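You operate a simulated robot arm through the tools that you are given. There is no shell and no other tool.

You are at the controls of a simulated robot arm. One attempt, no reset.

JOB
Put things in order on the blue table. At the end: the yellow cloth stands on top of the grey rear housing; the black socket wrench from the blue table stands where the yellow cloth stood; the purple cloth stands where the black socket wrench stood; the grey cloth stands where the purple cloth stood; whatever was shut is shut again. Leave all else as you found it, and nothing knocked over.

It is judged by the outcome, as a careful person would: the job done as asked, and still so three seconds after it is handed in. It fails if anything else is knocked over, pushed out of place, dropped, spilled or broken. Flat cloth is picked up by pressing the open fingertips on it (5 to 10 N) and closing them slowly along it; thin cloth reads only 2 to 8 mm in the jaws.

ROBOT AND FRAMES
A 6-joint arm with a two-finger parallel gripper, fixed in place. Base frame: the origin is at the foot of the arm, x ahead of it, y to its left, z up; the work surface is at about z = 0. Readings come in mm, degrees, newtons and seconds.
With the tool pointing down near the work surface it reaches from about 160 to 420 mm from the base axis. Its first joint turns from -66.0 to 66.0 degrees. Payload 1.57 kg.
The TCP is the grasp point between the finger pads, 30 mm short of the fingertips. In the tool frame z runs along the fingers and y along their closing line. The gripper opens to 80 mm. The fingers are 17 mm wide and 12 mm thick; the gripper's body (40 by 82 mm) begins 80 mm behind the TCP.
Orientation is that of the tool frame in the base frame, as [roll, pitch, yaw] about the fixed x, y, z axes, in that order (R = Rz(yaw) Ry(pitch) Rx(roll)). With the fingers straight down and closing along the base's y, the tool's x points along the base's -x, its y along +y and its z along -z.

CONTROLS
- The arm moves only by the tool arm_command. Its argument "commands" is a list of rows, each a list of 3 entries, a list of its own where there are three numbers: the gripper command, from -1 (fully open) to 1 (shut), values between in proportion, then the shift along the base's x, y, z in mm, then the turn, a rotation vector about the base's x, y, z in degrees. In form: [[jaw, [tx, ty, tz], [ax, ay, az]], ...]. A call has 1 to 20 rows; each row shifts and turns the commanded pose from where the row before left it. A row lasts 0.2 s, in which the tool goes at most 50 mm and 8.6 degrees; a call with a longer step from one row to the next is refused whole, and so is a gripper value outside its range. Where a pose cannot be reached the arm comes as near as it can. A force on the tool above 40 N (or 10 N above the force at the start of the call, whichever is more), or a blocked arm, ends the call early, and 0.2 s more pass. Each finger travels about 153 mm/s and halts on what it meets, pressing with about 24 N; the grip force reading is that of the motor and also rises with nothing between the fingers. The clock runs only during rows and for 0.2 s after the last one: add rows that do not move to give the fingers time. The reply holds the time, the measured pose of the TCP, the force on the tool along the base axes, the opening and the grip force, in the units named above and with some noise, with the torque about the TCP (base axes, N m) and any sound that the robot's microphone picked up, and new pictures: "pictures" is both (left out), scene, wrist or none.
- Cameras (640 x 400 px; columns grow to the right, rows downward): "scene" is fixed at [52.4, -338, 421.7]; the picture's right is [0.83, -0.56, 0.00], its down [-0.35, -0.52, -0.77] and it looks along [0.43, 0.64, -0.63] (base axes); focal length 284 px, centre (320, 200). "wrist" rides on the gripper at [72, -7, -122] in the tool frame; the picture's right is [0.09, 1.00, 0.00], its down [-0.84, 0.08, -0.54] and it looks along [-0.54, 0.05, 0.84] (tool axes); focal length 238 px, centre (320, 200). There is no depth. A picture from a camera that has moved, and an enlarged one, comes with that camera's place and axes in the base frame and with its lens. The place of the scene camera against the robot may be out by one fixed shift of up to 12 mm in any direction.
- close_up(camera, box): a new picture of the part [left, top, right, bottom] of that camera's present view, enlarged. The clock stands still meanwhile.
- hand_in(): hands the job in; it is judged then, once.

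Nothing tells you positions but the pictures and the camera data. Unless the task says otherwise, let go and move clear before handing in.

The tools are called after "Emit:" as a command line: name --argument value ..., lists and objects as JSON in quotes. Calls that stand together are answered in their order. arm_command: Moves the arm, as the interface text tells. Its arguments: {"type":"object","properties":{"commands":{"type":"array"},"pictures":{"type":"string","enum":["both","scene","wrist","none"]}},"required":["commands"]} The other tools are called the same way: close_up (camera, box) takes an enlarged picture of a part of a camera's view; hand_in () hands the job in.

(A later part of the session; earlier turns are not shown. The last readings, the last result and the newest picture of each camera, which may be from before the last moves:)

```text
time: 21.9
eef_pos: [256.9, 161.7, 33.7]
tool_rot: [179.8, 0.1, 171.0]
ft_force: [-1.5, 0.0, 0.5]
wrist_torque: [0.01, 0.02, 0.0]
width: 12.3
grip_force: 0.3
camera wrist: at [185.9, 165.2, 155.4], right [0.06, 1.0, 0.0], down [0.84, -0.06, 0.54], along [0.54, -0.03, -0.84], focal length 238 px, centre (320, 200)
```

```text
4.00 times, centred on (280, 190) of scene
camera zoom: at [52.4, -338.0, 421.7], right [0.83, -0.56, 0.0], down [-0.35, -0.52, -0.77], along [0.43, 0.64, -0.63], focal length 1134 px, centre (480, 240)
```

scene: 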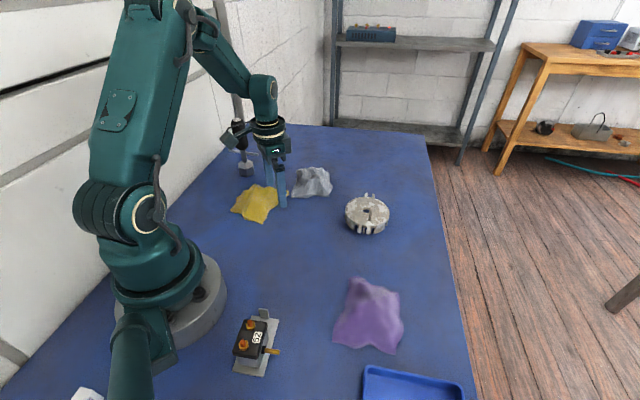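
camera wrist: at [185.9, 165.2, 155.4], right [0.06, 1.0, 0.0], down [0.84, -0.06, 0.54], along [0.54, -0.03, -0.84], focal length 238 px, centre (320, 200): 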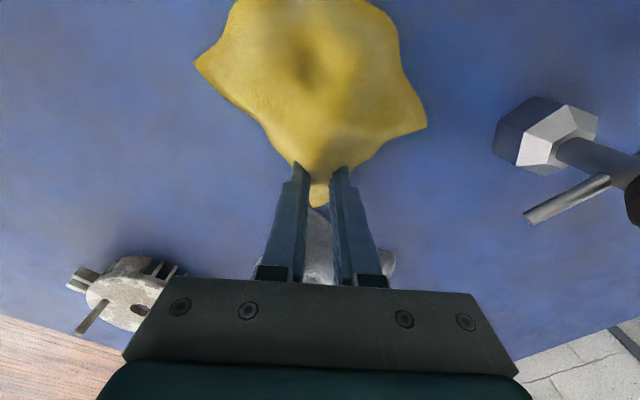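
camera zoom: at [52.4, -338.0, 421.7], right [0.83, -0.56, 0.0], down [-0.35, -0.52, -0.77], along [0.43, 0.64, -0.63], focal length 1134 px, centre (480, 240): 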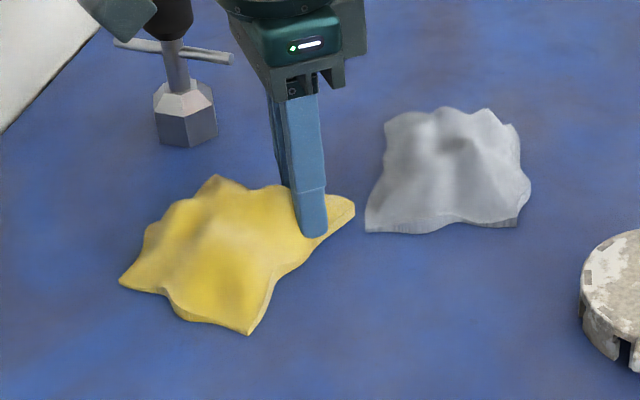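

Width is 12 mm with the first light touch. I'll close on fully and see whether it holds at a cloth-like thickness.

Emit:
arm_command --commands '[[0.76, [0, 0, 0], [0, 0, 0]], [0.82, [0, 0, 0], [0, 0, 0]], [0.88, [0, 0, 0], [0, 0, 0]], [0.94, [0, 0, 0], [0, 0, 0]], [1, [0, 0, 0], [0, 0, 0]], [1, [0, 0, 0], [0, 0, 0]], [1, [0, 0, 0], [0, 0, 0]]]' --pictures "wrist"

Emit:
close_up --camera "wrist" --box '[200, 40, 440, 240]'

```text
time: 23.5
eef_pos: [256.8, 161.8, 34.4]
tool_rot: [179.9, 0.1, 171.2]
ft_force: [0.6, 0.2, -0.4]
wrist_torque: [0.01, 0.01, 0.0]
width: 0.0
grip_force: 21.2
camera wrist: at [185.9, 165.2, 155.4], right [0.06, 1.0, 0.0], down [0.84, -0.06, 0.54], along [0.54, -0.03, -0.84], focal length 238 px, centre (320, 200)
```

wrist: 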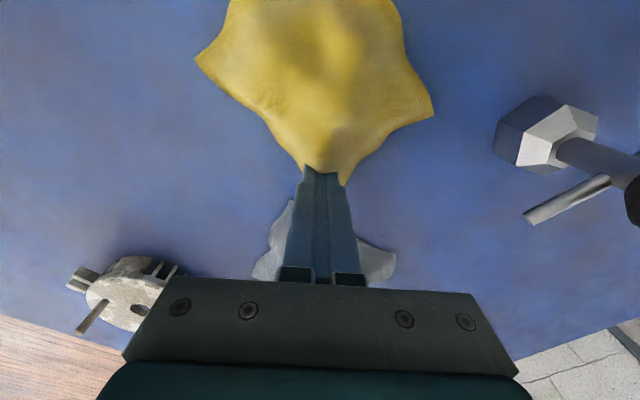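

```text
2.00 times, centred on (320, 140) of wrist
camera zoom: at [185.9, 165.2, 155.4], right [0.06, 1.0, 0.0], down [0.84, -0.06, 0.54], along [0.54, -0.03, -0.84], focal length 477 px, centre (320, 320)
```

zoom: 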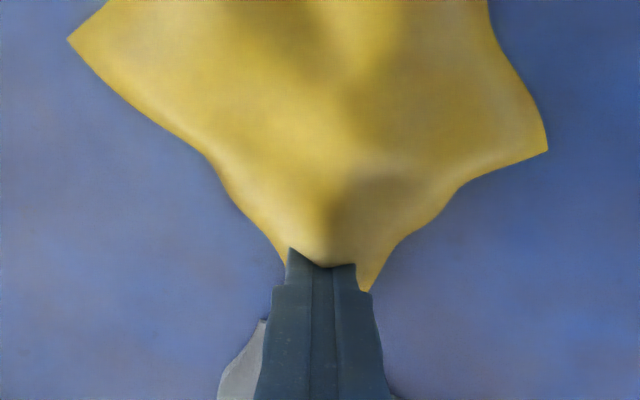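

The jaws squeezed out past the corner, so the solid core is smaller than the visible outline. It seems to have a flat top at z≈31 and its corner is about 45 mm from the centre. I'll rise and re-measure the cloth from above, then grip across its sides.

Emit:
arm_command --commands '[[0.9, [5, 0, 12], [0, 0, 0]], [0.5, [0, 0, 30], [0, 0, 0]], [-0.5, [-15, 0, 40], [0, 0, 0]], [-1, [-20, 0, 30], [0, 0, 4]], [-1, [-20, 0, 0], [0, 0, 5]], [-1, [0, 0, 0], [0, 0, 0]]]'

Emit:
close_up --camera "wrist" --box '[160, 30, 480, 230]'

Emit:
close_up --camera "scene" --box '[220, 140, 340, 240]'

```text
time: 24.9
eef_pos: [206.1, 161.0, 144.6]
tool_rot: [179.8, 0.1, -179.9]
ft_force: [0.0, 0.6, 0.0]
wrist_torque: [-0.01, 0.0, 0.0]
width: 80.0
grip_force: 0.0
camera wrist: at [135.3, 153.8, 267.0], right [-0.09, 1.0, 0.0], down [0.84, 0.08, 0.54], along [0.54, 0.05, -0.84], focal length 238 px, centre (320, 200)
```

scene: 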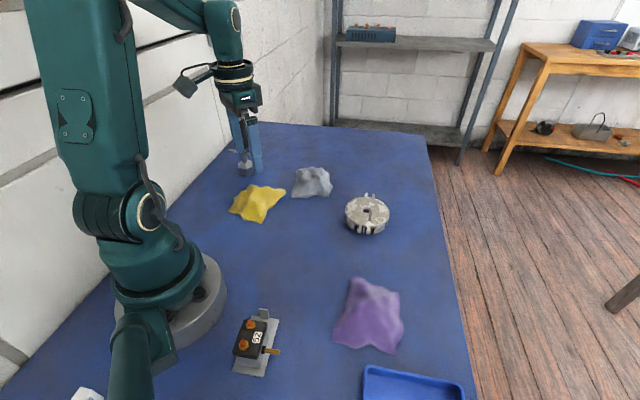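
wrist: 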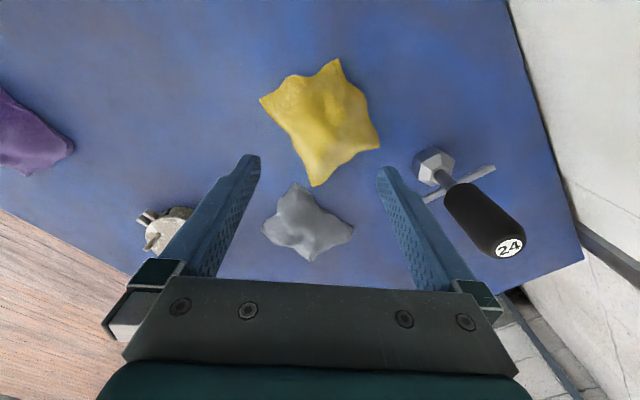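

```text
2.00 times, centred on (320, 130) of wrist
camera zoom: at [135.3, 153.8, 267.0], right [-0.09, 1.0, 0.0], down [0.84, 0.08, 0.54], along [0.54, 0.05, -0.84], focal length 477 px, centre (320, 340)
```

zoom: 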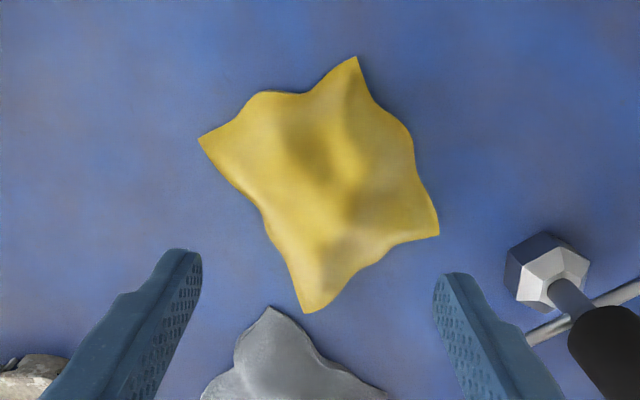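

```text
4.00 times, centred on (280, 190) of scene
camera zoom: at [52.4, -338.0, 421.7], right [0.83, -0.56, 0.0], down [-0.35, -0.52, -0.77], along [0.43, 0.64, -0.63], focal length 1134 px, centre (480, 240)
```

zoom: 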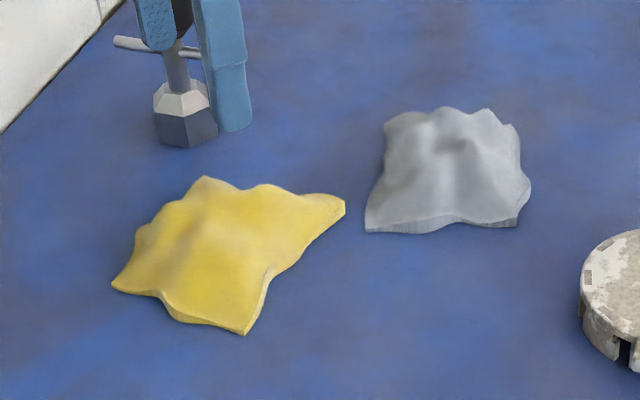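

The yellow cloth now centres near (208,165), narrowest (about 86 mm visibly) across a line at about 124° from x. I'll turn the gripper +34° to close across that and come down over the centre, carefully around z=62.

Emit:
arm_command --commands '[[-1, [0.5, 1, -15], [0, 0, 8.5]], [-1, [0.5, 1, -15], [0, 0, 8.5]], [-1, [0.5, 1, -15], [0, 0, 8.5]], [-1, [0.5, 1, -15], [0, 0, 8.5]], [-1, [0, 0, -15], [0, 0, 0]], [-1, [0, 0, 0], [0, 0, 0]]]' --pictures "wrist"

Emit:
close_up --camera "wrist" --box '[160, 30, 480, 230]'

```text
time: 26.3
eef_pos: [210.0, 165.5, 69.4]
tool_rot: [179.8, 0.1, -145.9]
ft_force: [0.4, 1.0, -0.1]
wrist_torque: [0.0, 0.0, 0.01]
width: 79.7
grip_force: 0.0
camera wrist: at [154.5, 118.6, 191.8], right [-0.63, 0.77, 0.0], down [0.65, 0.53, 0.54], along [0.42, 0.35, -0.84], focal length 238 px, centre (320, 200)
```

wrist: 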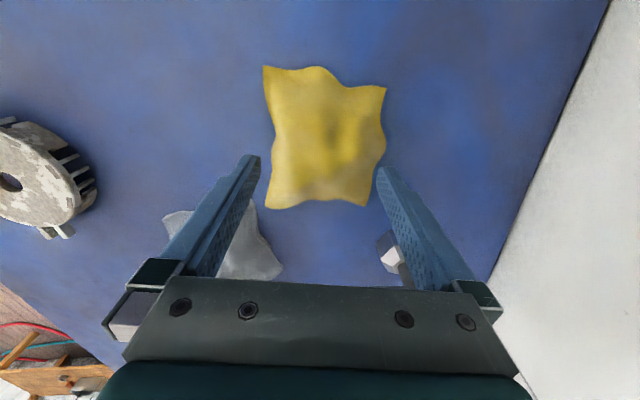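

```text
2.00 times, centred on (320, 130) of wrist
camera zoom: at [154.5, 118.6, 191.8], right [-0.63, 0.77, 0.0], down [0.65, 0.53, 0.54], along [0.42, 0.35, -0.84], focal length 477 px, centre (320, 340)
```

zoom: 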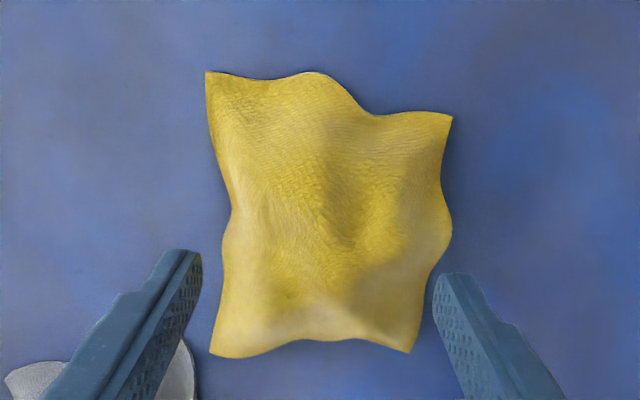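

The cloth is now square to the jaws. I'll come down slowly past its top level.

Emit:
arm_command --commands '[[-1, [0, 0, -4], [0, 0, 0]], [-1, [0, 0, -2], [0, 0, 0]], [-1, [0, 0, -1.5], [0, 0, 0]], [-1, [0, 0, -1], [0, 0, 0]], [-1, [0, 0, -1], [0, 0, 0]], [-1, [0, 0, -1], [0, 0, 0]]]' --pictures "none"

```text
time: 27.7
eef_pos: [209.6, 165.6, 59.2]
tool_rot: [179.8, 0.3, -145.9]
ft_force: [0.1, -0.4, 0.2]
wrist_torque: [0.0, 0.03, -0.05]
width: 80.0
grip_force: 0.0
```

No contact at that level, so the fingers are outside the core. I continue down.

Emit:
arm_command --commands '[[-1, [0, 0, -3], [0, 0, 0]], [-1, [0, 0, -3], [0, 0, 0]], [-1, [0, 0, -3], [0, 0, 0]], [-1, [0, 0, -3], [0, 0, 0]]]' --pictures "none"

Emit:
arm_command --commands '[[-1, [0, 0, -3], [0, 0, 0]], [-1, [0, 0, -3], [0, 0, 0]], [-1, [0, 0, -3], [0, 0, 0]], [-1, [0, 0, -2], [0, 0, 0]]]' --pictures "wrist"

Emit:
close_up --camera "scene" --box '[220, 140, 340, 240]'

```text
time: 28.7
eef_pos: [208.8, 165.4, 46.6]
tool_rot: [179.8, 0.0, -146.0]
ft_force: [0.1, -0.2, -0.2]
wrist_torque: [-0.02, -0.04, 0.03]
width: 80.4
grip_force: 0.1
```

```text
time: 29.7
eef_pos: [209.2, 165.4, 36.6]
tool_rot: [179.8, 0.1, -145.9]
ft_force: [1.1, 0.8, -0.3]
wrist_torque: [-0.01, 0.03, -0.02]
width: 80.1
grip_force: 0.1
camera wrist: at [154.5, 118.9, 158.3], right [-0.63, 0.77, 0.0], down [0.65, 0.53, 0.54], along [0.42, 0.35, -0.84], focal length 238 px, centre (320, 200)
```

wrist: 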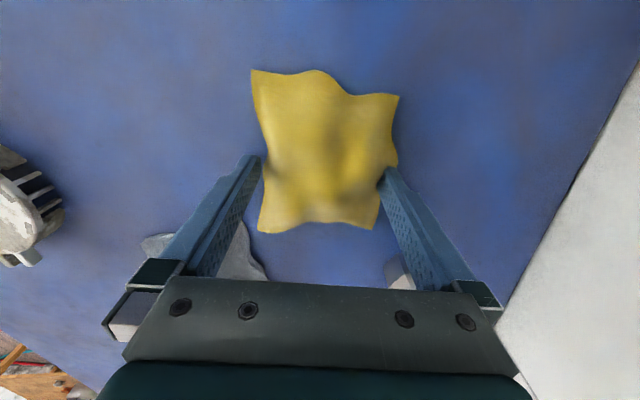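

```text
4.00 times, centred on (280, 190) of scene
camera zoom: at [52.4, -338.0, 421.7], right [0.83, -0.56, 0.0], down [-0.35, -0.52, -0.77], along [0.43, 0.64, -0.63], focal length 1134 px, centre (480, 240)
```

zoom: 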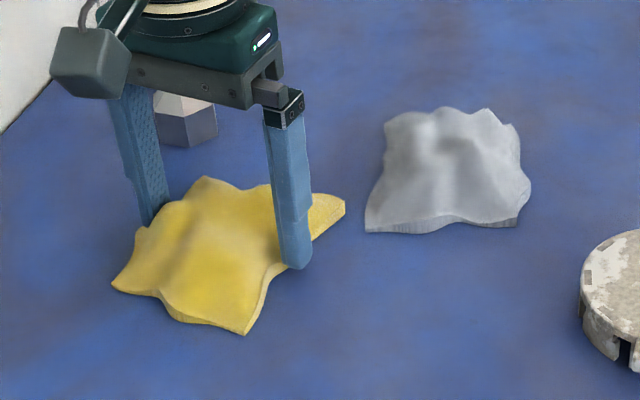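

The fingers stand on both sides of the core with no force. I now close slowly until it grips.

Emit:
arm_command --commands '[[-0.9, [0, 0, -2], [0, 0, 0]], [-0.8, [0, 0, 0], [0, 0, 0]], [-0.7, [0, 0, 0], [0, 0, 0]], [-0.6, [0, 0, 0], [0, 0, 0]], [-0.5, [0, 0, 0], [0, 0, 0]], [-0.4, [0, 0, 0], [0, 0, 0]], [-0.3, [0, 0, 0], [0, 0, 0]]]' --pictures "wrist"

```text
time: 31.3
eef_pos: [210.4, 164.6, 35.4]
tool_rot: [179.7, 0.1, -145.9]
ft_force: [0.3, -1.0, 1.3]
wrist_torque: [-0.05, 0.0, 0.03]
width: 52.9
grip_force: 0.4
camera wrist: at [154.5, 118.9, 156.5], right [-0.63, 0.77, 0.0], down [0.65, 0.53, 0.54], along [0.42, 0.35, -0.84], focal length 238 px, centre (320, 200)
```

wrist: 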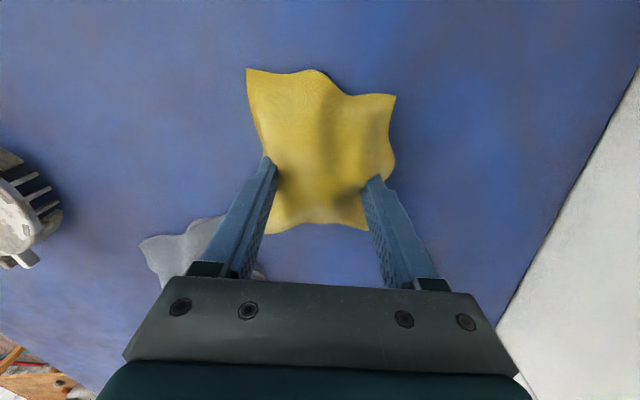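

Emit:
arm_command --commands '[[-0.2, [0, 0, 0], [0, 0, 0]], [-0.1, [0, 0, 0], [0, 0, 0]], [0, [0, 0, 0], [0, 0, 0]], [0.1, [0, 0, 0], [0, 0, 0]], [0.2, [0, 0, 0], [0, 0, 0]], [0.3, [0, 0, 0], [0, 0, 0]]]' --pictures "wrist"

```text
time: 32.7
eef_pos: [207.5, 166.1, 34.5]
tool_rot: [179.8, 0.1, -145.9]
ft_force: [-0.2, 0.7, 0.8]
wrist_torque: [-0.02, -0.01, 0.02]
width: 52.0
grip_force: 23.4
camera wrist: at [154.5, 118.9, 156.5], right [-0.63, 0.77, 0.0], down [0.65, 0.53, 0.54], along [0.42, 0.35, -0.84], focal length 238 px, centre (320, 200)
```

wrist: 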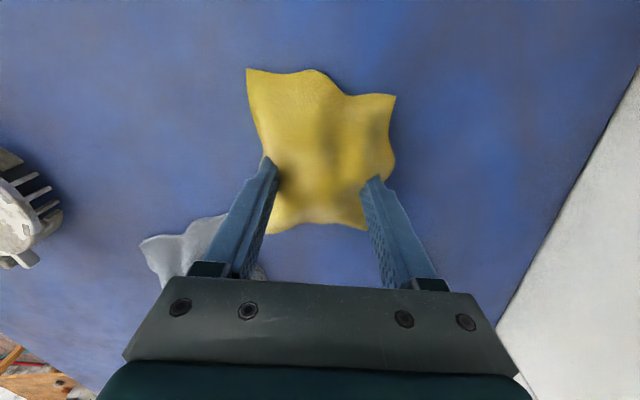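

It's gripped solidly at 52 mm with 23 N: the cloth has a firm core under the visual folds, centred at the TCP. I lift it slowly and check that it holds.

Emit:
arm_command --commands '[[0.4, [0, 0, 5], [0, 0, 0]], [0.4, [0, 0, 15], [0, 0, 0]], [0.4, [0, 0, 25], [0, 0, 0]], [0.4, [0, 0, 35], [0, 0, 0]], [0.4, [0, 0, 35], [0, 0, 0]], [0.4, [0, 0, 0], [0, 0, 0]]]'

Emit:
close_up --camera "scene" --box '[200, 80, 360, 240]'

```text
time: 34.1
eef_pos: [209.6, 165.5, 150.1]
tool_rot: [179.8, 0.2, -145.9]
ft_force: [-1.0, 0.3, -0.2]
wrist_torque: [0.0, -0.01, 0.0]
width: 51.7
grip_force: 23.8
camera wrist: at [154.8, 118.1, 272.7], right [-0.63, 0.77, 0.0], down [0.65, 0.53, 0.54], along [0.42, 0.35, -0.84], focal length 238 px, centre (320, 200)
```

scene: 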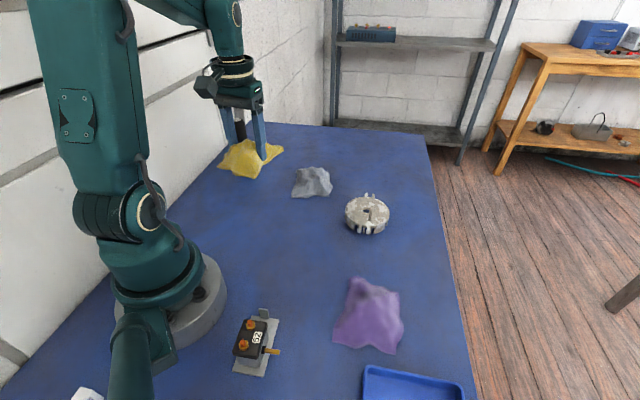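
wrist: 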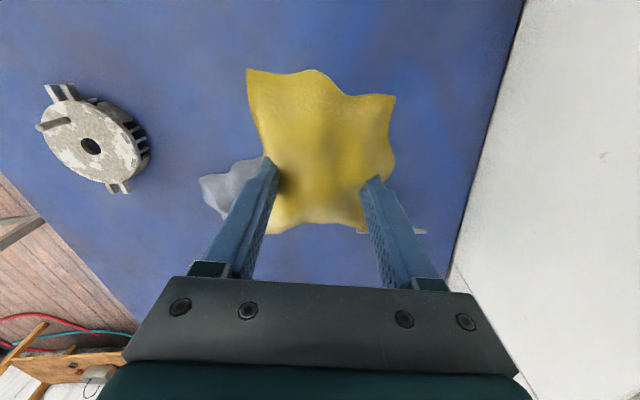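

```text
2.50 times, centred on (280, 160) of scene
camera zoom: at [52.4, -338.0, 421.7], right [0.83, -0.56, 0.0], down [-0.35, -0.52, -0.77], along [0.43, 0.64, -0.63], focal length 709 px, centre (420, 300)
```

zoom: 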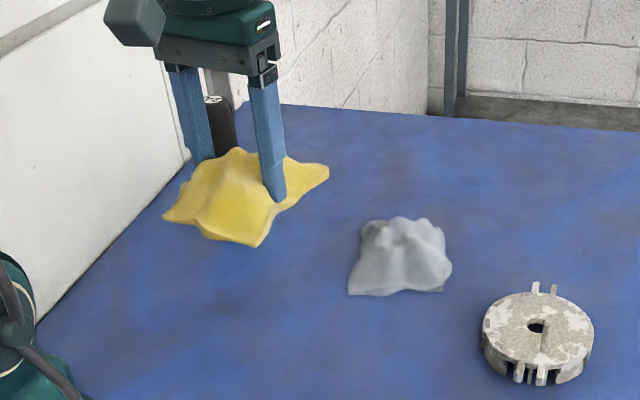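

The cloth is lifted rigidly and level. I carry it at this height to above the housing, turning +26° so that its long side runs away from the pin.

Emit:
arm_command --commands '[[0.4, [22, -20.9, 0], [0, 0, 3.25]], [0.4, [22, -20.9, 0], [0, 0, 3.25]], [0.4, [22, -20.9, 0], [0, 0, 3.25]], [0.4, [22, -20.9, 0], [0, 0, 3.25]], [0.4, [22, -20.9, 0], [0, 0, 3.25]], [0.4, [22, -20.9, 0], [0, 0, 3.25]], [0.4, [22, -20.9, 0], [0, 0, 3.25]], [0.4, [22, -20.9, 0], [0, 0, 3.25]], [0.4, [0, 0, 0], [0, 0, 0]]]'

Emit:
close_up --camera "scene" --box '[300, 90, 440, 250]'

Emit:
close_up --camera "wrist" --box '[200, 40, 440, 240]'

```text
time: 36.1
eef_pos: [385.9, -2.7, 150.4]
tool_rot: [179.6, 0.0, -119.9]
ft_force: [0.0, -0.2, 0.0]
wrist_torque: [-0.01, -0.01, 0.0]
width: 51.9
grip_force: 23.7
camera wrist: at [357.0, -69.3, 271.9], right [-0.91, 0.42, 0.01], down [0.35, 0.76, 0.54], along [0.22, 0.5, -0.84], focal length 238 px, centre (320, 200)
```

scene: 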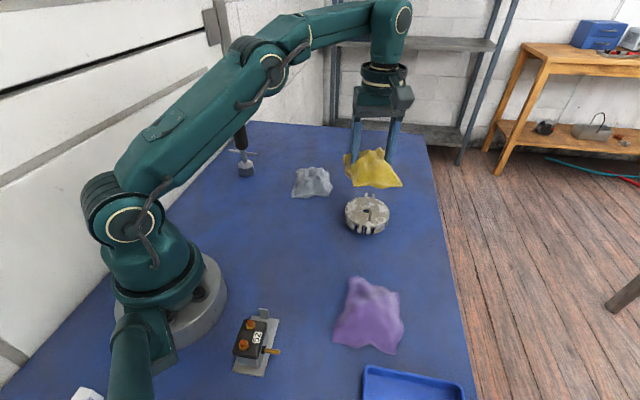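
wrist: 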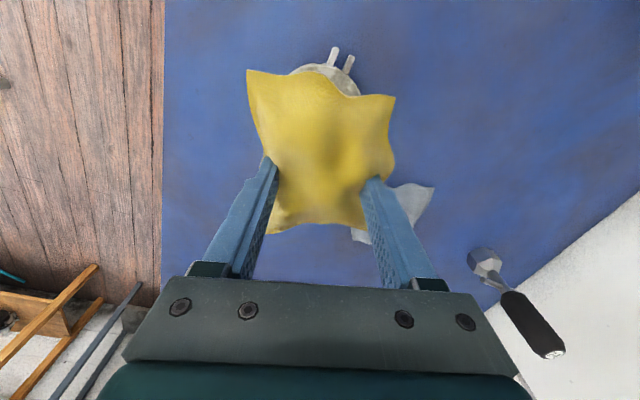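

```text
2.50 times, centred on (370, 170) of scene
camera zoom: at [52.4, -338.0, 421.7], right [0.83, -0.56, 0.0], down [-0.35, -0.52, -0.77], along [0.43, 0.64, -0.63], focal length 709 px, centre (195, 275)
```

zoom: 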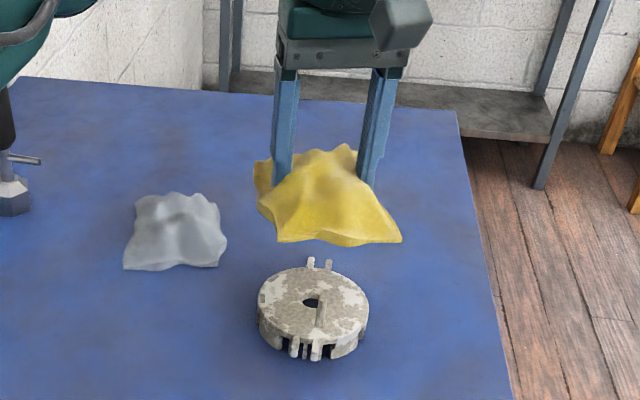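

```text
2.00 times, centred on (320, 140) of wrist
camera zoom: at [357.0, -69.3, 271.9], right [-0.91, 0.42, 0.01], down [0.35, 0.76, 0.54], along [0.22, 0.5, -0.84], focal length 477 px, centre (320, 320)
```

zoom: 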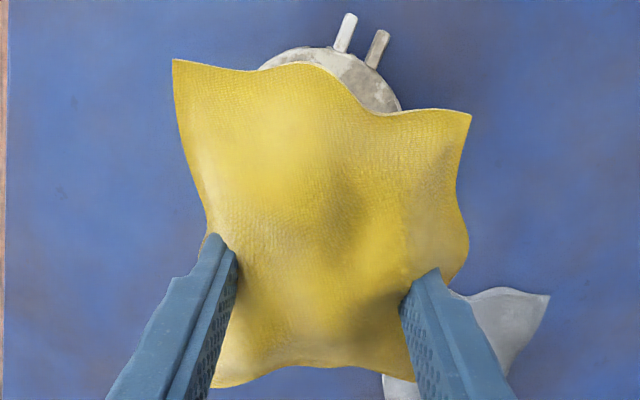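

The cloth is above the housing with its long side away from the pin. I lower it, slowly near the end, feeling for contact near TCP z≈63.

Emit:
arm_command --commands '[[0.4, [0, 0, -20], [0, 0, 0]], [0.4, [0, 0, -20], [0, 0, 0]], [0.4, [0, 0, -18], [0, 0, 0]], [0.4, [0, 0, -12], [0, 0, 0]], [0.4, [0, 0, -6], [0, 0, 0]], [0.4, [0, 0, 0], [0, 0, 0]]]'

Emit:
close_up --camera "scene" --box '[310, 140, 430, 250]'

```text
time: 37.5
eef_pos: [385.4, -1.9, 72.7]
tool_rot: [179.8, 0.1, -119.8]
ft_force: [0.0, 0.3, -0.5]
wrist_torque: [0.03, 0.01, -0.01]
width: 51.8
grip_force: 24.0
camera wrist: at [356.3, -68.2, 195.6], right [-0.91, 0.42, 0.0], down [0.35, 0.76, 0.54], along [0.22, 0.5, -0.84], focal length 238 px, centre (320, 200)
```

scene: 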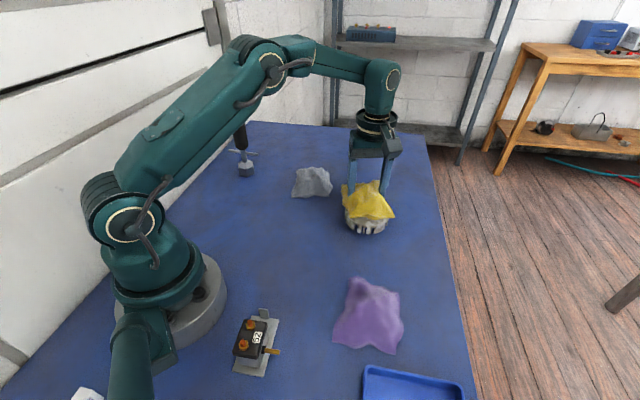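
wrist: 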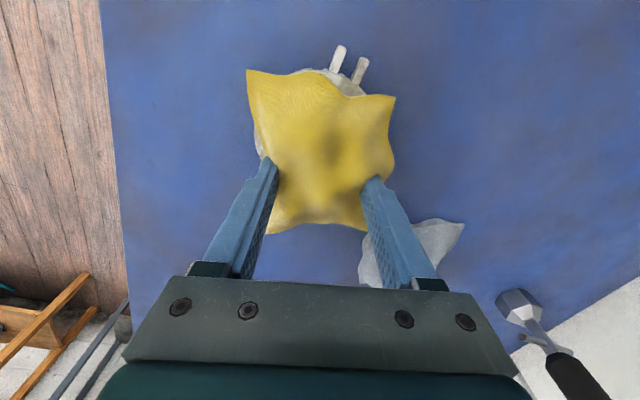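

```text
3.64 times, centred on (370, 195) of scene
camera zoom: at [52.4, -338.0, 421.7], right [0.83, -0.56, 0.0], down [-0.35, -0.52, -0.77], along [0.43, 0.64, -0.63], focal length 1031 px, centre (138, 218)
```

zoom: 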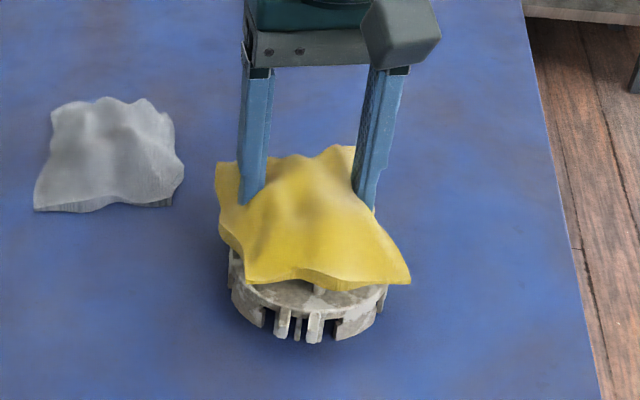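

No contact yet and the pin is clear of the core. I lower in small steps until the housing takes the weight.

Emit:
arm_command --commands '[[0.4, [0, 0, -2], [0, 0, 0]], [0.4, [0, 0, -2], [0, 0, 0]], [0.4, [0, 0, -1.5], [0, 0, 0]], [0.4, [0, 0, 0], [0, 0, 0]]]' --pictures "none"

```text
time: 38.5
eef_pos: [385.2, -2.4, 68.0]
tool_rot: [179.7, 0.1, -119.9]
ft_force: [0.1, 0.1, -0.3]
wrist_torque: [0.03, -0.03, 0.01]
width: 51.5
grip_force: 23.8
```

Emit:
arm_command --commands '[[0.4, [0, 0, -1.5], [0, 0, 0]], [0.4, [0, 0, -1], [0, 0, 0]], [0.4, [0, 0, 0], [0, 0, 0]]]' --pictures "none"

```text
time: 39.3
eef_pos: [384.6, -1.2, 66.8]
tool_rot: [179.9, 0.1, -119.8]
ft_force: [-0.5, -0.2, -1.1]
wrist_torque: [-0.01, -0.02, -0.01]
width: 51.4
grip_force: 23.3
```

Emit:
arm_command --commands '[[0.4, [0, 0, -1], [0, 0, 0]], [0.4, [0, 0, -1], [0, 0, 0]], [0.4, [0, 0, 0], [0, 0, 0]]]' --pictures "none"

```text
time: 40.1
eef_pos: [385.8, -2.3, 64.6]
tool_rot: [179.8, 0.1, -119.8]
ft_force: [-0.7, -1.0, -0.7]
wrist_torque: [0.01, 0.0, -0.03]
width: 51.4
grip_force: 24.0
```

Emit:
arm_command --commands '[[0.4, [0, 0, -1], [0, 0, 0]], [0.4, [0, 0, -0.7], [0, 0, 0]], [0.4, [0, 0, 0], [0, 0, 0]]]' --pictures "none"

```text
time: 40.9
eef_pos: [385.5, -1.9, 62.5]
tool_rot: [179.7, 0.1, -120.0]
ft_force: [-0.4, -1.5, -0.4]
wrist_torque: [-0.02, 0.01, -0.02]
width: 51.3
grip_force: 23.8
```

Emit:
arm_command --commands '[[0.4, [0, 0, -0.8], [0, 0, 0]], [0.4, [0, 0, -0.8], [0, 0, 0]], [0.4, [0, 0, 0], [0, 0, 0]]]'

Emit:
close_up --camera "scene" --box '[330, 170, 410, 240]'

```text
time: 41.7
eef_pos: [385.5, -2.0, 60.9]
tool_rot: [179.8, 0.1, -119.8]
ft_force: [-1.0, 0.4, 4.2]
wrist_torque: [-0.03, -0.05, -0.02]
width: 51.2
grip_force: 24.0
camera wrist: at [356.2, -68.5, 182.5], right [-0.91, 0.42, 0.0], down [0.35, 0.76, 0.54], along [0.22, 0.5, -0.84], focal length 238 px, centre (320, 200)
```

scene: 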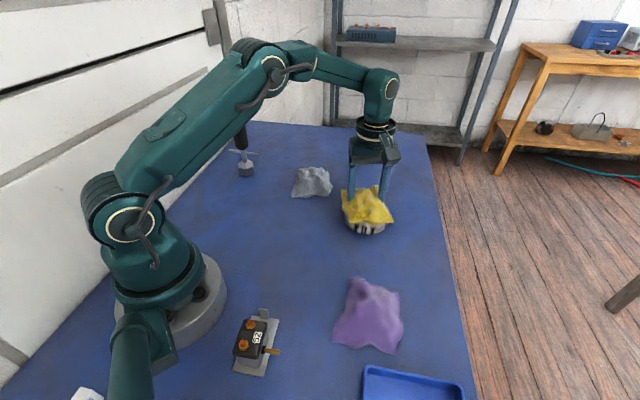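
wrist: 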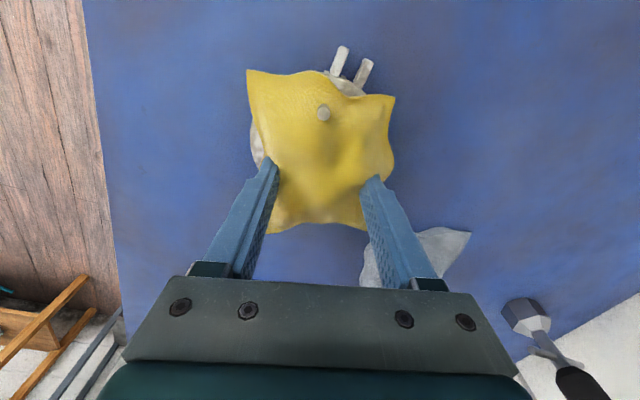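

```text
5.71 times, centred on (370, 205) of scene
camera zoom: at [52.4, -338.0, 421.7], right [0.83, -0.56, 0.0], down [-0.35, -0.52, -0.77], along [0.43, 0.64, -0.63], focal length 1620 px, centre (34, 171)
```

zoom: 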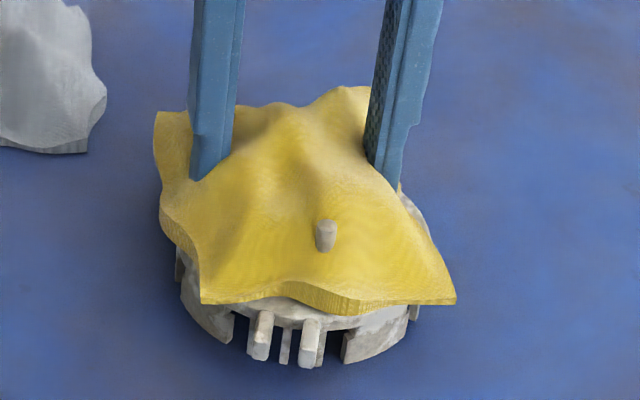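

The cloth is resting flat on the housing at about 4 N, with small torque. I open gently and rise straight up.

Emit:
arm_command --commands '[[-0.2, [0, 0, 0], [0, 0, 0]], [-0.3, [0, 0, 0], [0, 0, 0]], [-0.4, [0, 0, 0], [0, 0, 0]], [-0.55, [0, 0, 0], [0, 0, 0]], [-0.6, [0, 0, 0], [0, 0, 0]]]'

Emit:
close_up --camera "scene" --box '[330, 170, 410, 240]'

```text
time: 42.9
eef_pos: [384.8, -2.7, 60.6]
tool_rot: [179.9, 0.1, -119.9]
ft_force: [-1.3, 0.0, -0.4]
wrist_torque: [0.0, -0.02, -0.04]
width: 63.9
grip_force: 0.0
camera wrist: at [356.2, -68.5, 182.3], right [-0.91, 0.42, 0.0], down [0.35, 0.76, 0.54], along [0.22, 0.5, -0.84], focal length 238 px, centre (320, 200)
```

scene: 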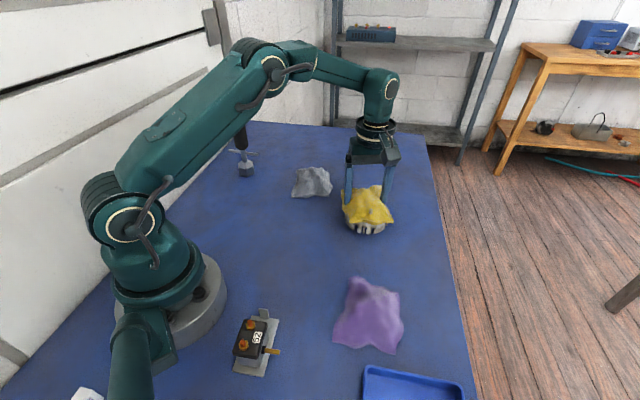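
wrist: 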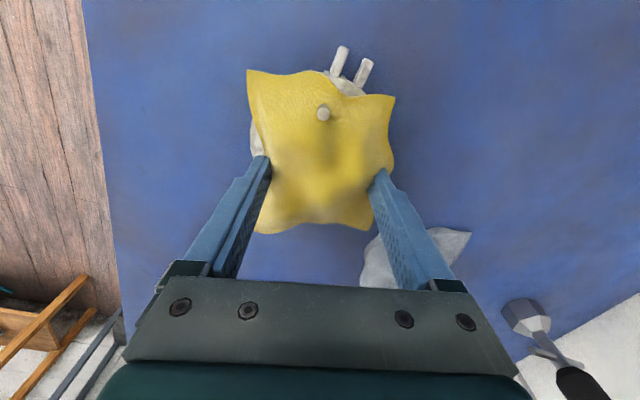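

```text
5.71 times, centred on (370, 205) of scene
camera zoom: at [52.4, -338.0, 421.7], right [0.83, -0.56, 0.0], down [-0.35, -0.52, -0.77], along [0.43, 0.64, -0.63], focal length 1620 px, centre (34, 171)
```

zoom: 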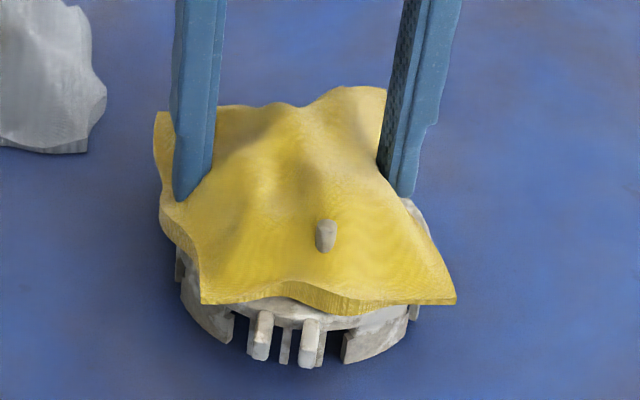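

The yellow cloth stays flat on the housing after release. I rise straight up, then fly high to look at the socket wrench.

Emit:
arm_command --commands '[[-0.6, [0, 0, 10], [0, 0, 0]], [-0.8, [0, 0, 30], [0, 0, 0]], [-1, [0, 0, 40], [0, 0, 0]], [-1, [0, 0, 40], [0, 0, 0]], [-1, [-22, 25, 30], [0, 0, -4]], [-1, [-25, 28, 15], [0, 0, -4]], [-1, [-25, 28, 0], [0, 0, -4]], [-1, [-25, 28, 0], [0, 0, -4]], [-1, [-25, 28, 0], [0, 0, -4]], [-1, [-25, 28, 0], [0, 0, -2]], [-1, [-25, 28, 0], [0, 0, 0]], [-1, [-18, 30, 0], [0, 0, 0]], [-1, [0, 0, 0], [0, 0, 0]]]'

Emit:
close_up --camera "scene" --box '[330, 170, 410, 240]'

```text
time: 45.7
eef_pos: [188.2, 219.7, 223.4]
tool_rot: [179.7, 0.1, -142.0]
ft_force: [0.5, -0.4, 1.1]
wrist_torque: [0.03, -0.02, 0.0]
width: 79.9
grip_force: 0.0
out of reach, approached as far as the arm can: row 4
camera wrist: at [136.8, 169.8, 344.5], right [-0.69, 0.73, 0.0], down [0.61, 0.57, 0.54], along [0.39, 0.38, -0.84], focal length 238 px, centre (320, 200)
```

scene: 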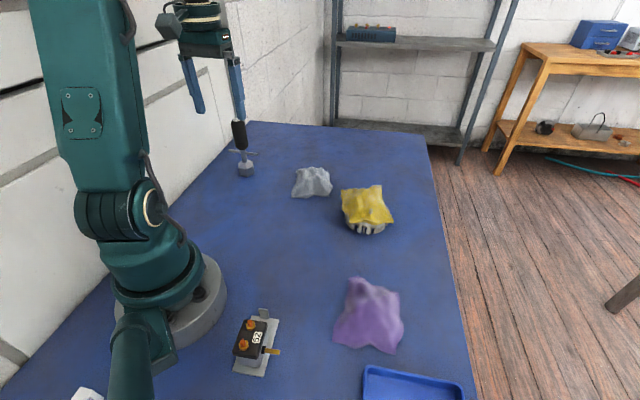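
wrist: 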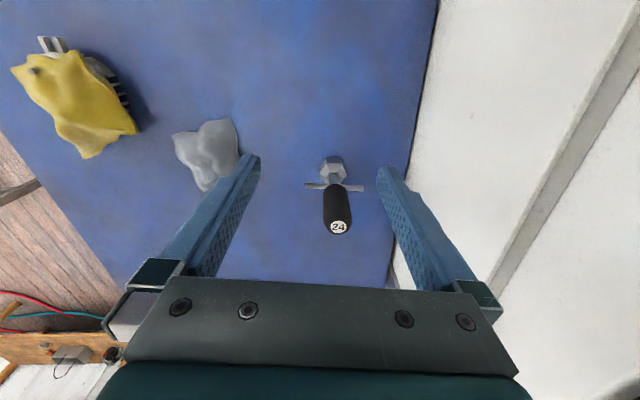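

```text
5.71 times, centred on (370, 205) of scene
camera zoom: at [52.4, -338.0, 421.7], right [0.83, -0.56, 0.0], down [-0.35, -0.52, -0.77], along [0.43, 0.64, -0.63], focal length 1620 px, centre (34, 171)
```

zoom: 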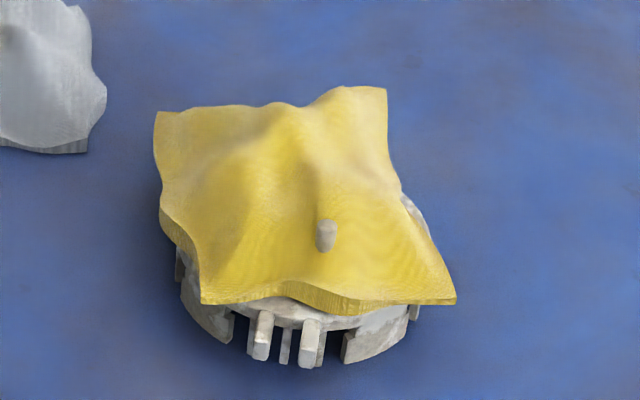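

The wrench is in view at about (238,294). I'll zoom in to measure it precisely.

Emit:
close_up --camera "wrist" --box '[280, 130, 400, 250]'

Emit:
close_up --camera "scene" --box '[215, 105, 275, 185]'

```text
3.33 times, centred on (340, 190) of wrist
camera zoom: at [136.8, 169.8, 344.5], right [-0.69, 0.73, 0.0], down [0.61, 0.57, 0.54], along [0.39, 0.38, -0.84], focal length 794 px, centre (253, 233)
```

zoom: 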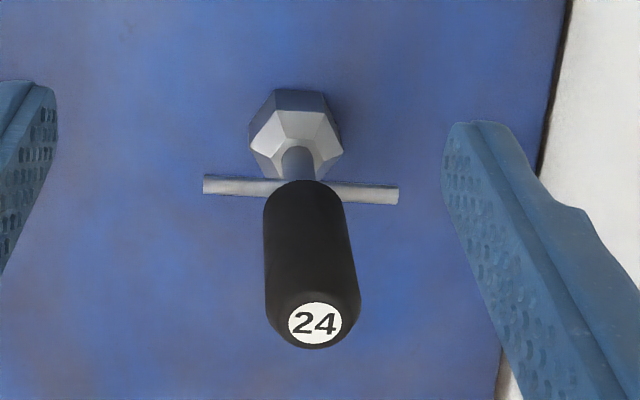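

```text
5.00 times, centred on (245, 145) of scene
camera zoom: at [52.4, -338.0, 421.7], right [0.83, -0.56, 0.0], down [-0.35, -0.52, -0.77], along [0.43, 0.64, -0.63], focal length 1418 px, centre (695, 475)
```

zoom: 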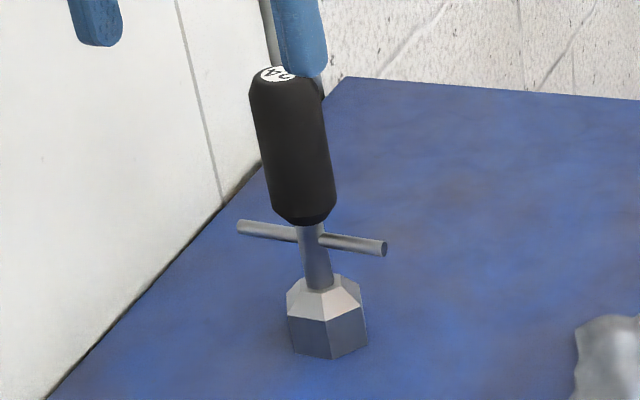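

Estimates put the wrench axis near (239,297), with its top at about z=147. I'll hover well above it to centre the jaws visually.

Emit:
arm_command --commands '[[-1, [17, 26, 0], [0, 0, 0]], [-1, [17, 26, 0], [0, 0, 0]], [-1, [17, 25, 0], [0, 0, 0]], [-1, [0, 0, -10], [0, 0, 0]], [-1, [0, 0, 0], [0, 0, 0]]]'

Emit:
close_up --camera "wrist" --box '[220, 80, 420, 240]'

Emit:
close_up --camera "scene" --box '[205, 85, 285, 185]'

```text
time: 46.9
eef_pos: [228.9, 280.4, 201.3]
tool_rot: [179.9, 0.1, -141.9]
ft_force: [0.9, 0.1, 0.9]
wrist_torque: [0.03, -0.01, 0.03]
width: 80.0
grip_force: 0.0
out of reach, approached as far as the arm can: row 3
camera wrist: at [176.6, 229.3, 323.0], right [-0.69, 0.73, 0.0], down [0.61, 0.57, 0.54], along [0.39, 0.38, -0.84], focal length 238 px, centre (320, 200)
```

scene: 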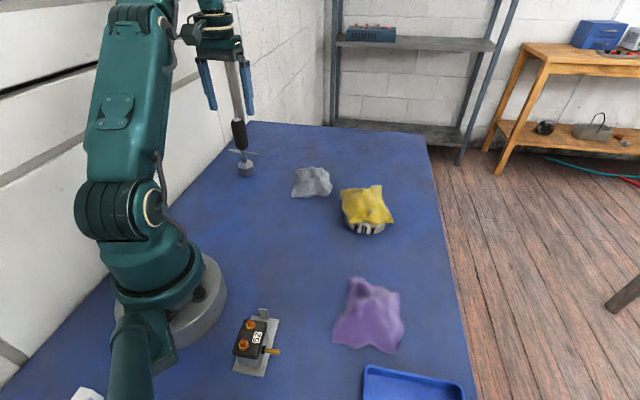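
wrist: 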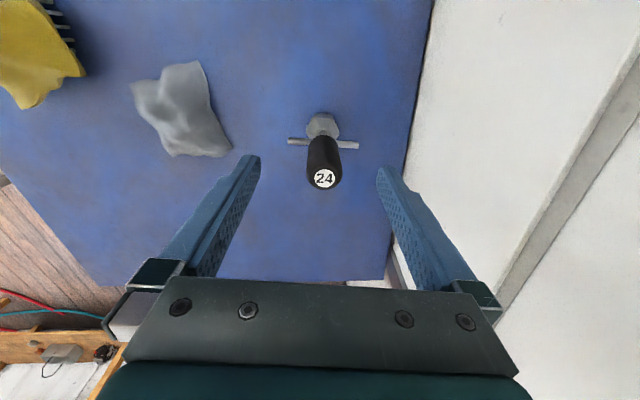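

```text
2.50 times, centred on (320, 160) of wrist
camera zoom: at [176.6, 229.3, 323.0], right [-0.69, 0.73, 0.0], down [0.61, 0.57, 0.54], along [0.39, 0.38, -0.84], focal length 596 px, centre (320, 300)
```

zoom: 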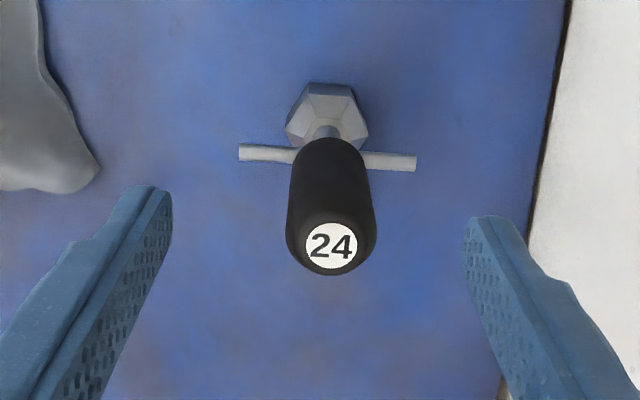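

```text
4.00 times, centred on (245, 135) of scene
camera zoom: at [52.4, -338.0, 421.7], right [0.83, -0.56, 0.0], down [-0.35, -0.52, -0.77], along [0.43, 0.64, -0.63], focal length 1134 px, centre (620, 460)
```

zoom: 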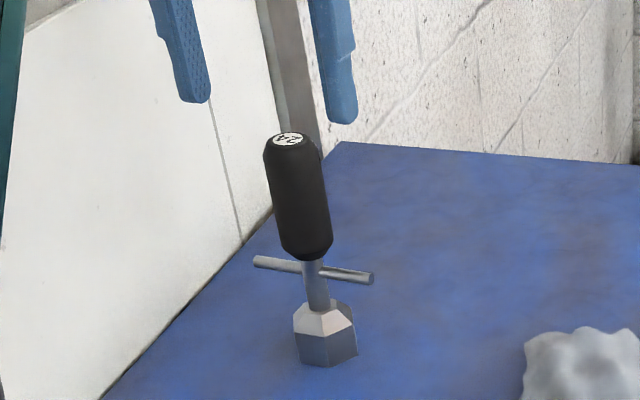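

The pictures from two positions agree: the wrench axis is at (240,298), top z≈145, handle from about z=72 up. It is too far out to drop on from above, so I'll back off, go down to handle height, and slide outward with the jaws straddling the handle above the T-bar.

Emit:
arm_command --commands '[[-1, [-15, -17, 0], [0, 0, 6.5]], [-1, [-15, -17, 0], [0, 0, 6.5]], [-1, [0, 0, -20], [0, 0, 0]], [-1, [0, 0, 0], [0, 0, 0]]]' --pictures "wrist"

```text
time: 47.9
eef_pos: [199.3, 246.1, 180.4]
tool_rot: [179.7, 0.1, -129.0]
ft_force: [-0.8, -0.8, -1.0]
wrist_torque: [0.0, 0.0, 0.01]
width: 79.7
grip_force: 0.1
camera wrist: at [159.8, 185.5, 302.4], right [-0.83, 0.55, 0.0], down [0.47, 0.7, 0.54], along [0.3, 0.46, -0.84], focal length 238 px, centre (320, 200)
```

wrist: 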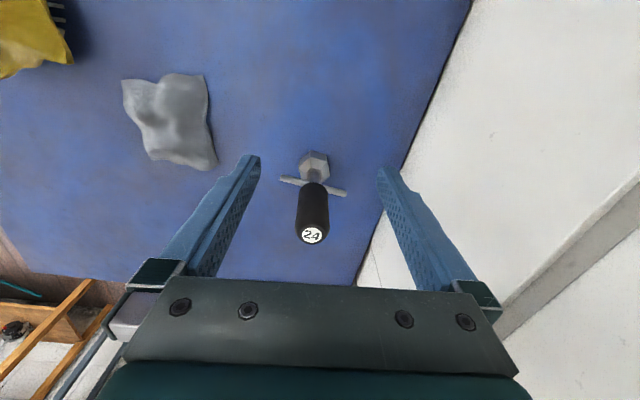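

The jaws are lined up radially with the handle. I go down to handle height here, then check before sliding out.

Emit:
arm_command --commands '[[-1, [0, 0, -20], [0, 0, 0]], [-1, [0, 0, -20], [0, 0, 0]], [-1, [0, 0, -18], [0, 0, 0]], [-1, [0, 0, -10], [0, 0, 0]], [-1, [0, 0, 0], [0, 0, 0]]]'

Emit:
close_up --camera "scene" --box '[195, 85, 295, 185]'

```text
time: 49.1
eef_pos: [199.1, 246.4, 112.6]
tool_rot: [179.8, 0.0, -128.9]
ft_force: [0.3, -0.3, -0.1]
wrist_torque: [0.05, -0.04, -0.01]
width: 80.1
grip_force: 0.0
camera wrist: at [160.1, 185.2, 234.6], right [-0.83, 0.55, 0.0], down [0.47, 0.7, 0.54], along [0.3, 0.45, -0.84], focal length 238 px, centre (320, 200)
```

scene: 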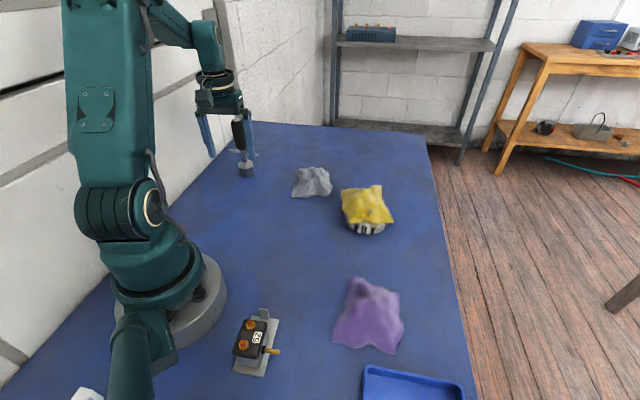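
wrist: 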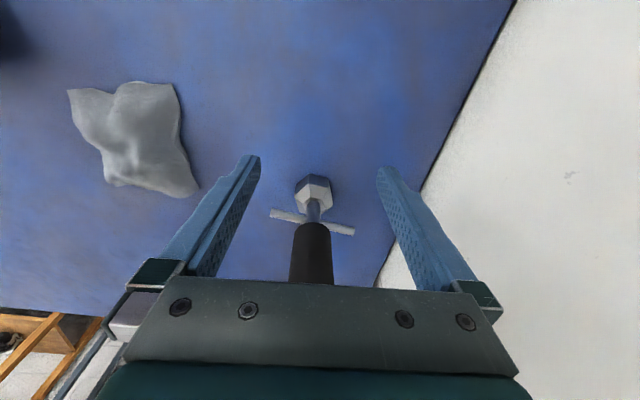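

```text
4.00 times, centred on (245, 135) of scene
camera zoom: at [52.4, -338.0, 421.7], right [0.83, -0.56, 0.0], down [-0.35, -0.52, -0.77], along [0.43, 0.64, -0.63], focal length 1134 px, centre (620, 460)
```

zoom: 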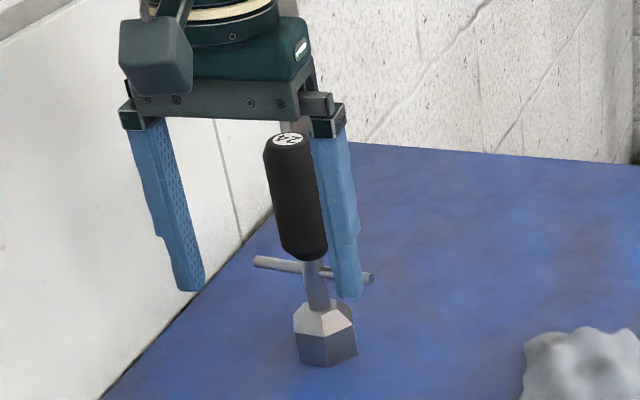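

The gripper body is above the handle top and the fingers above the T-bar. I slide outward to straddle the handle.

Emit:
arm_command --commands '[[-1, [6.9, 8.6, 0], [0, 0, 0]], [-1, [6.9, 8.6, 0], [0, 0, 0]], [-1, [6.9, 8.6, 0], [0, 0, 0]], [-1, [6.9, 8.6, 0], [0, 0, 0]], [-1, [6.9, 8.6, 0], [0, 0, 0]], [-1, [6.7, 8.6, 0], [0, 0, 0]], [-1, [0, 0, 0], [0, 0, 0]]]'

Emit:
close_up --camera "wrist" --box '[220, 100, 420, 300]'

Emit:
close_up --camera "scene" --box '[195, 85, 295, 185]'

```text
time: 50.7
eef_pos: [240.4, 297.8, 113.7]
tool_rot: [179.8, 0.2, -128.9]
ft_force: [0.1, 0.5, -1.4]
wrist_torque: [0.03, 0.0, 0.03]
width: 80.0
grip_force: 0.1
camera wrist: at [201.7, 236.6, 234.9], right [-0.83, 0.55, 0.0], down [0.47, 0.7, 0.54], along [0.3, 0.45, -0.84], focal length 238 px, centre (320, 200)
```

scene: 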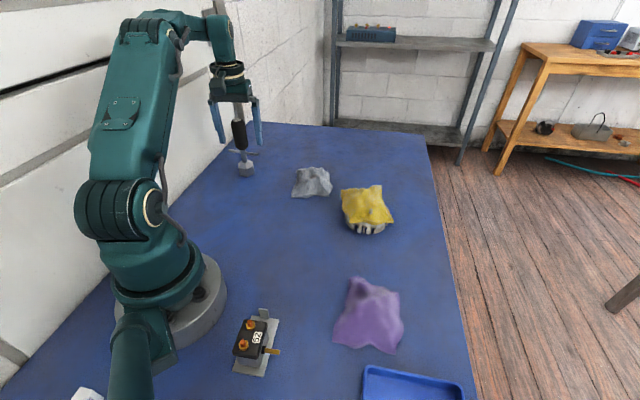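
wrist: 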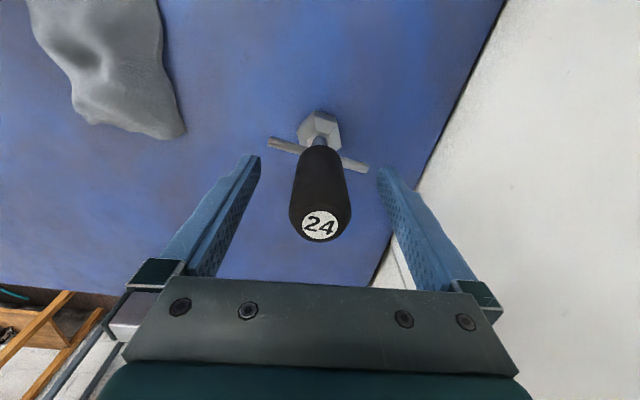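

```text
2.00 times, centred on (320, 200) of wrist
camera zoom: at [201.7, 236.6, 234.9], right [-0.83, 0.55, 0.0], down [0.47, 0.7, 0.54], along [0.3, 0.45, -0.84], focal length 477 px, centre (320, 200)
```

zoom: 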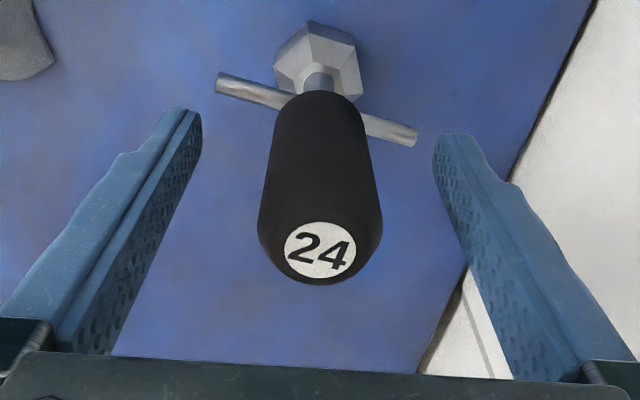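

```text
4.00 times, centred on (245, 135) of scene
camera zoom: at [52.4, -338.0, 421.7], right [0.83, -0.56, 0.0], down [-0.35, -0.52, -0.77], along [0.43, 0.64, -0.63], focal length 1134 px, centre (620, 460)
```

zoom: 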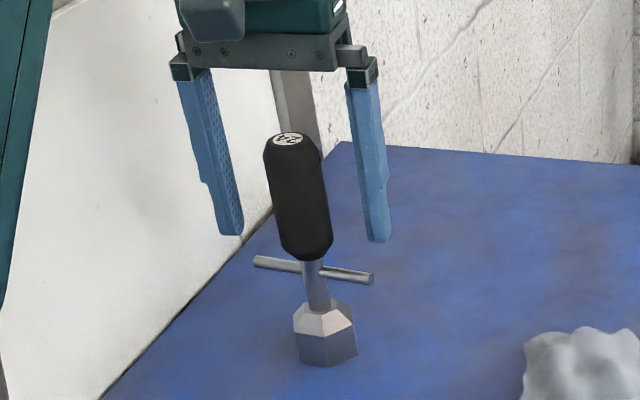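

The handle is centred between the fingers. I close slowly onto it.

Emit:
arm_command --commands '[[-0.8, [0, 0, 0], [0, 0, 0]], [-0.6, [0, 0, 0], [0, 0, 0]], [-0.4, [0, 0, 0], [0, 0, 0]], [-0.25, [0, 0, 0], [0, 0, 0]], [-0.15, [0, 0, 0], [0, 0, 0]], [-0.05, [0, 0, 0], [0, 0, 0]], [0.0, [0, 0, 0], [0, 0, 0]]]' --pictures "wrist"

```text
time: 52.3
eef_pos: [239.8, 296.3, 113.1]
tool_rot: [179.9, 0.1, -128.9]
ft_force: [-0.2, 0.6, -0.1]
wrist_torque: [0.02, -0.02, 0.01]
width: 39.9
grip_force: 0.0
camera wrist: at [201.6, 236.5, 234.9], right [-0.83, 0.55, 0.0], down [0.47, 0.7, 0.54], along [0.3, 0.45, -0.84], focal length 238 px, centre (320, 200)
```

wrist: 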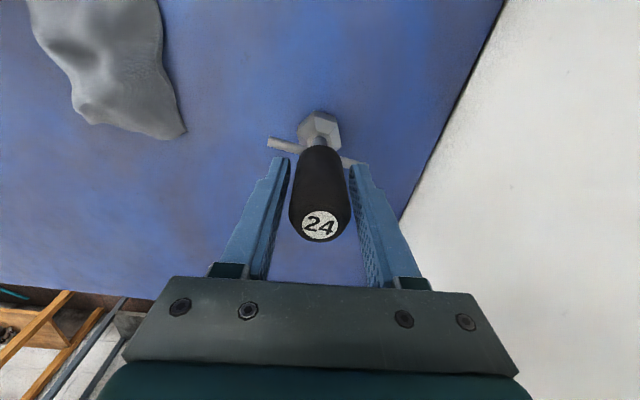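

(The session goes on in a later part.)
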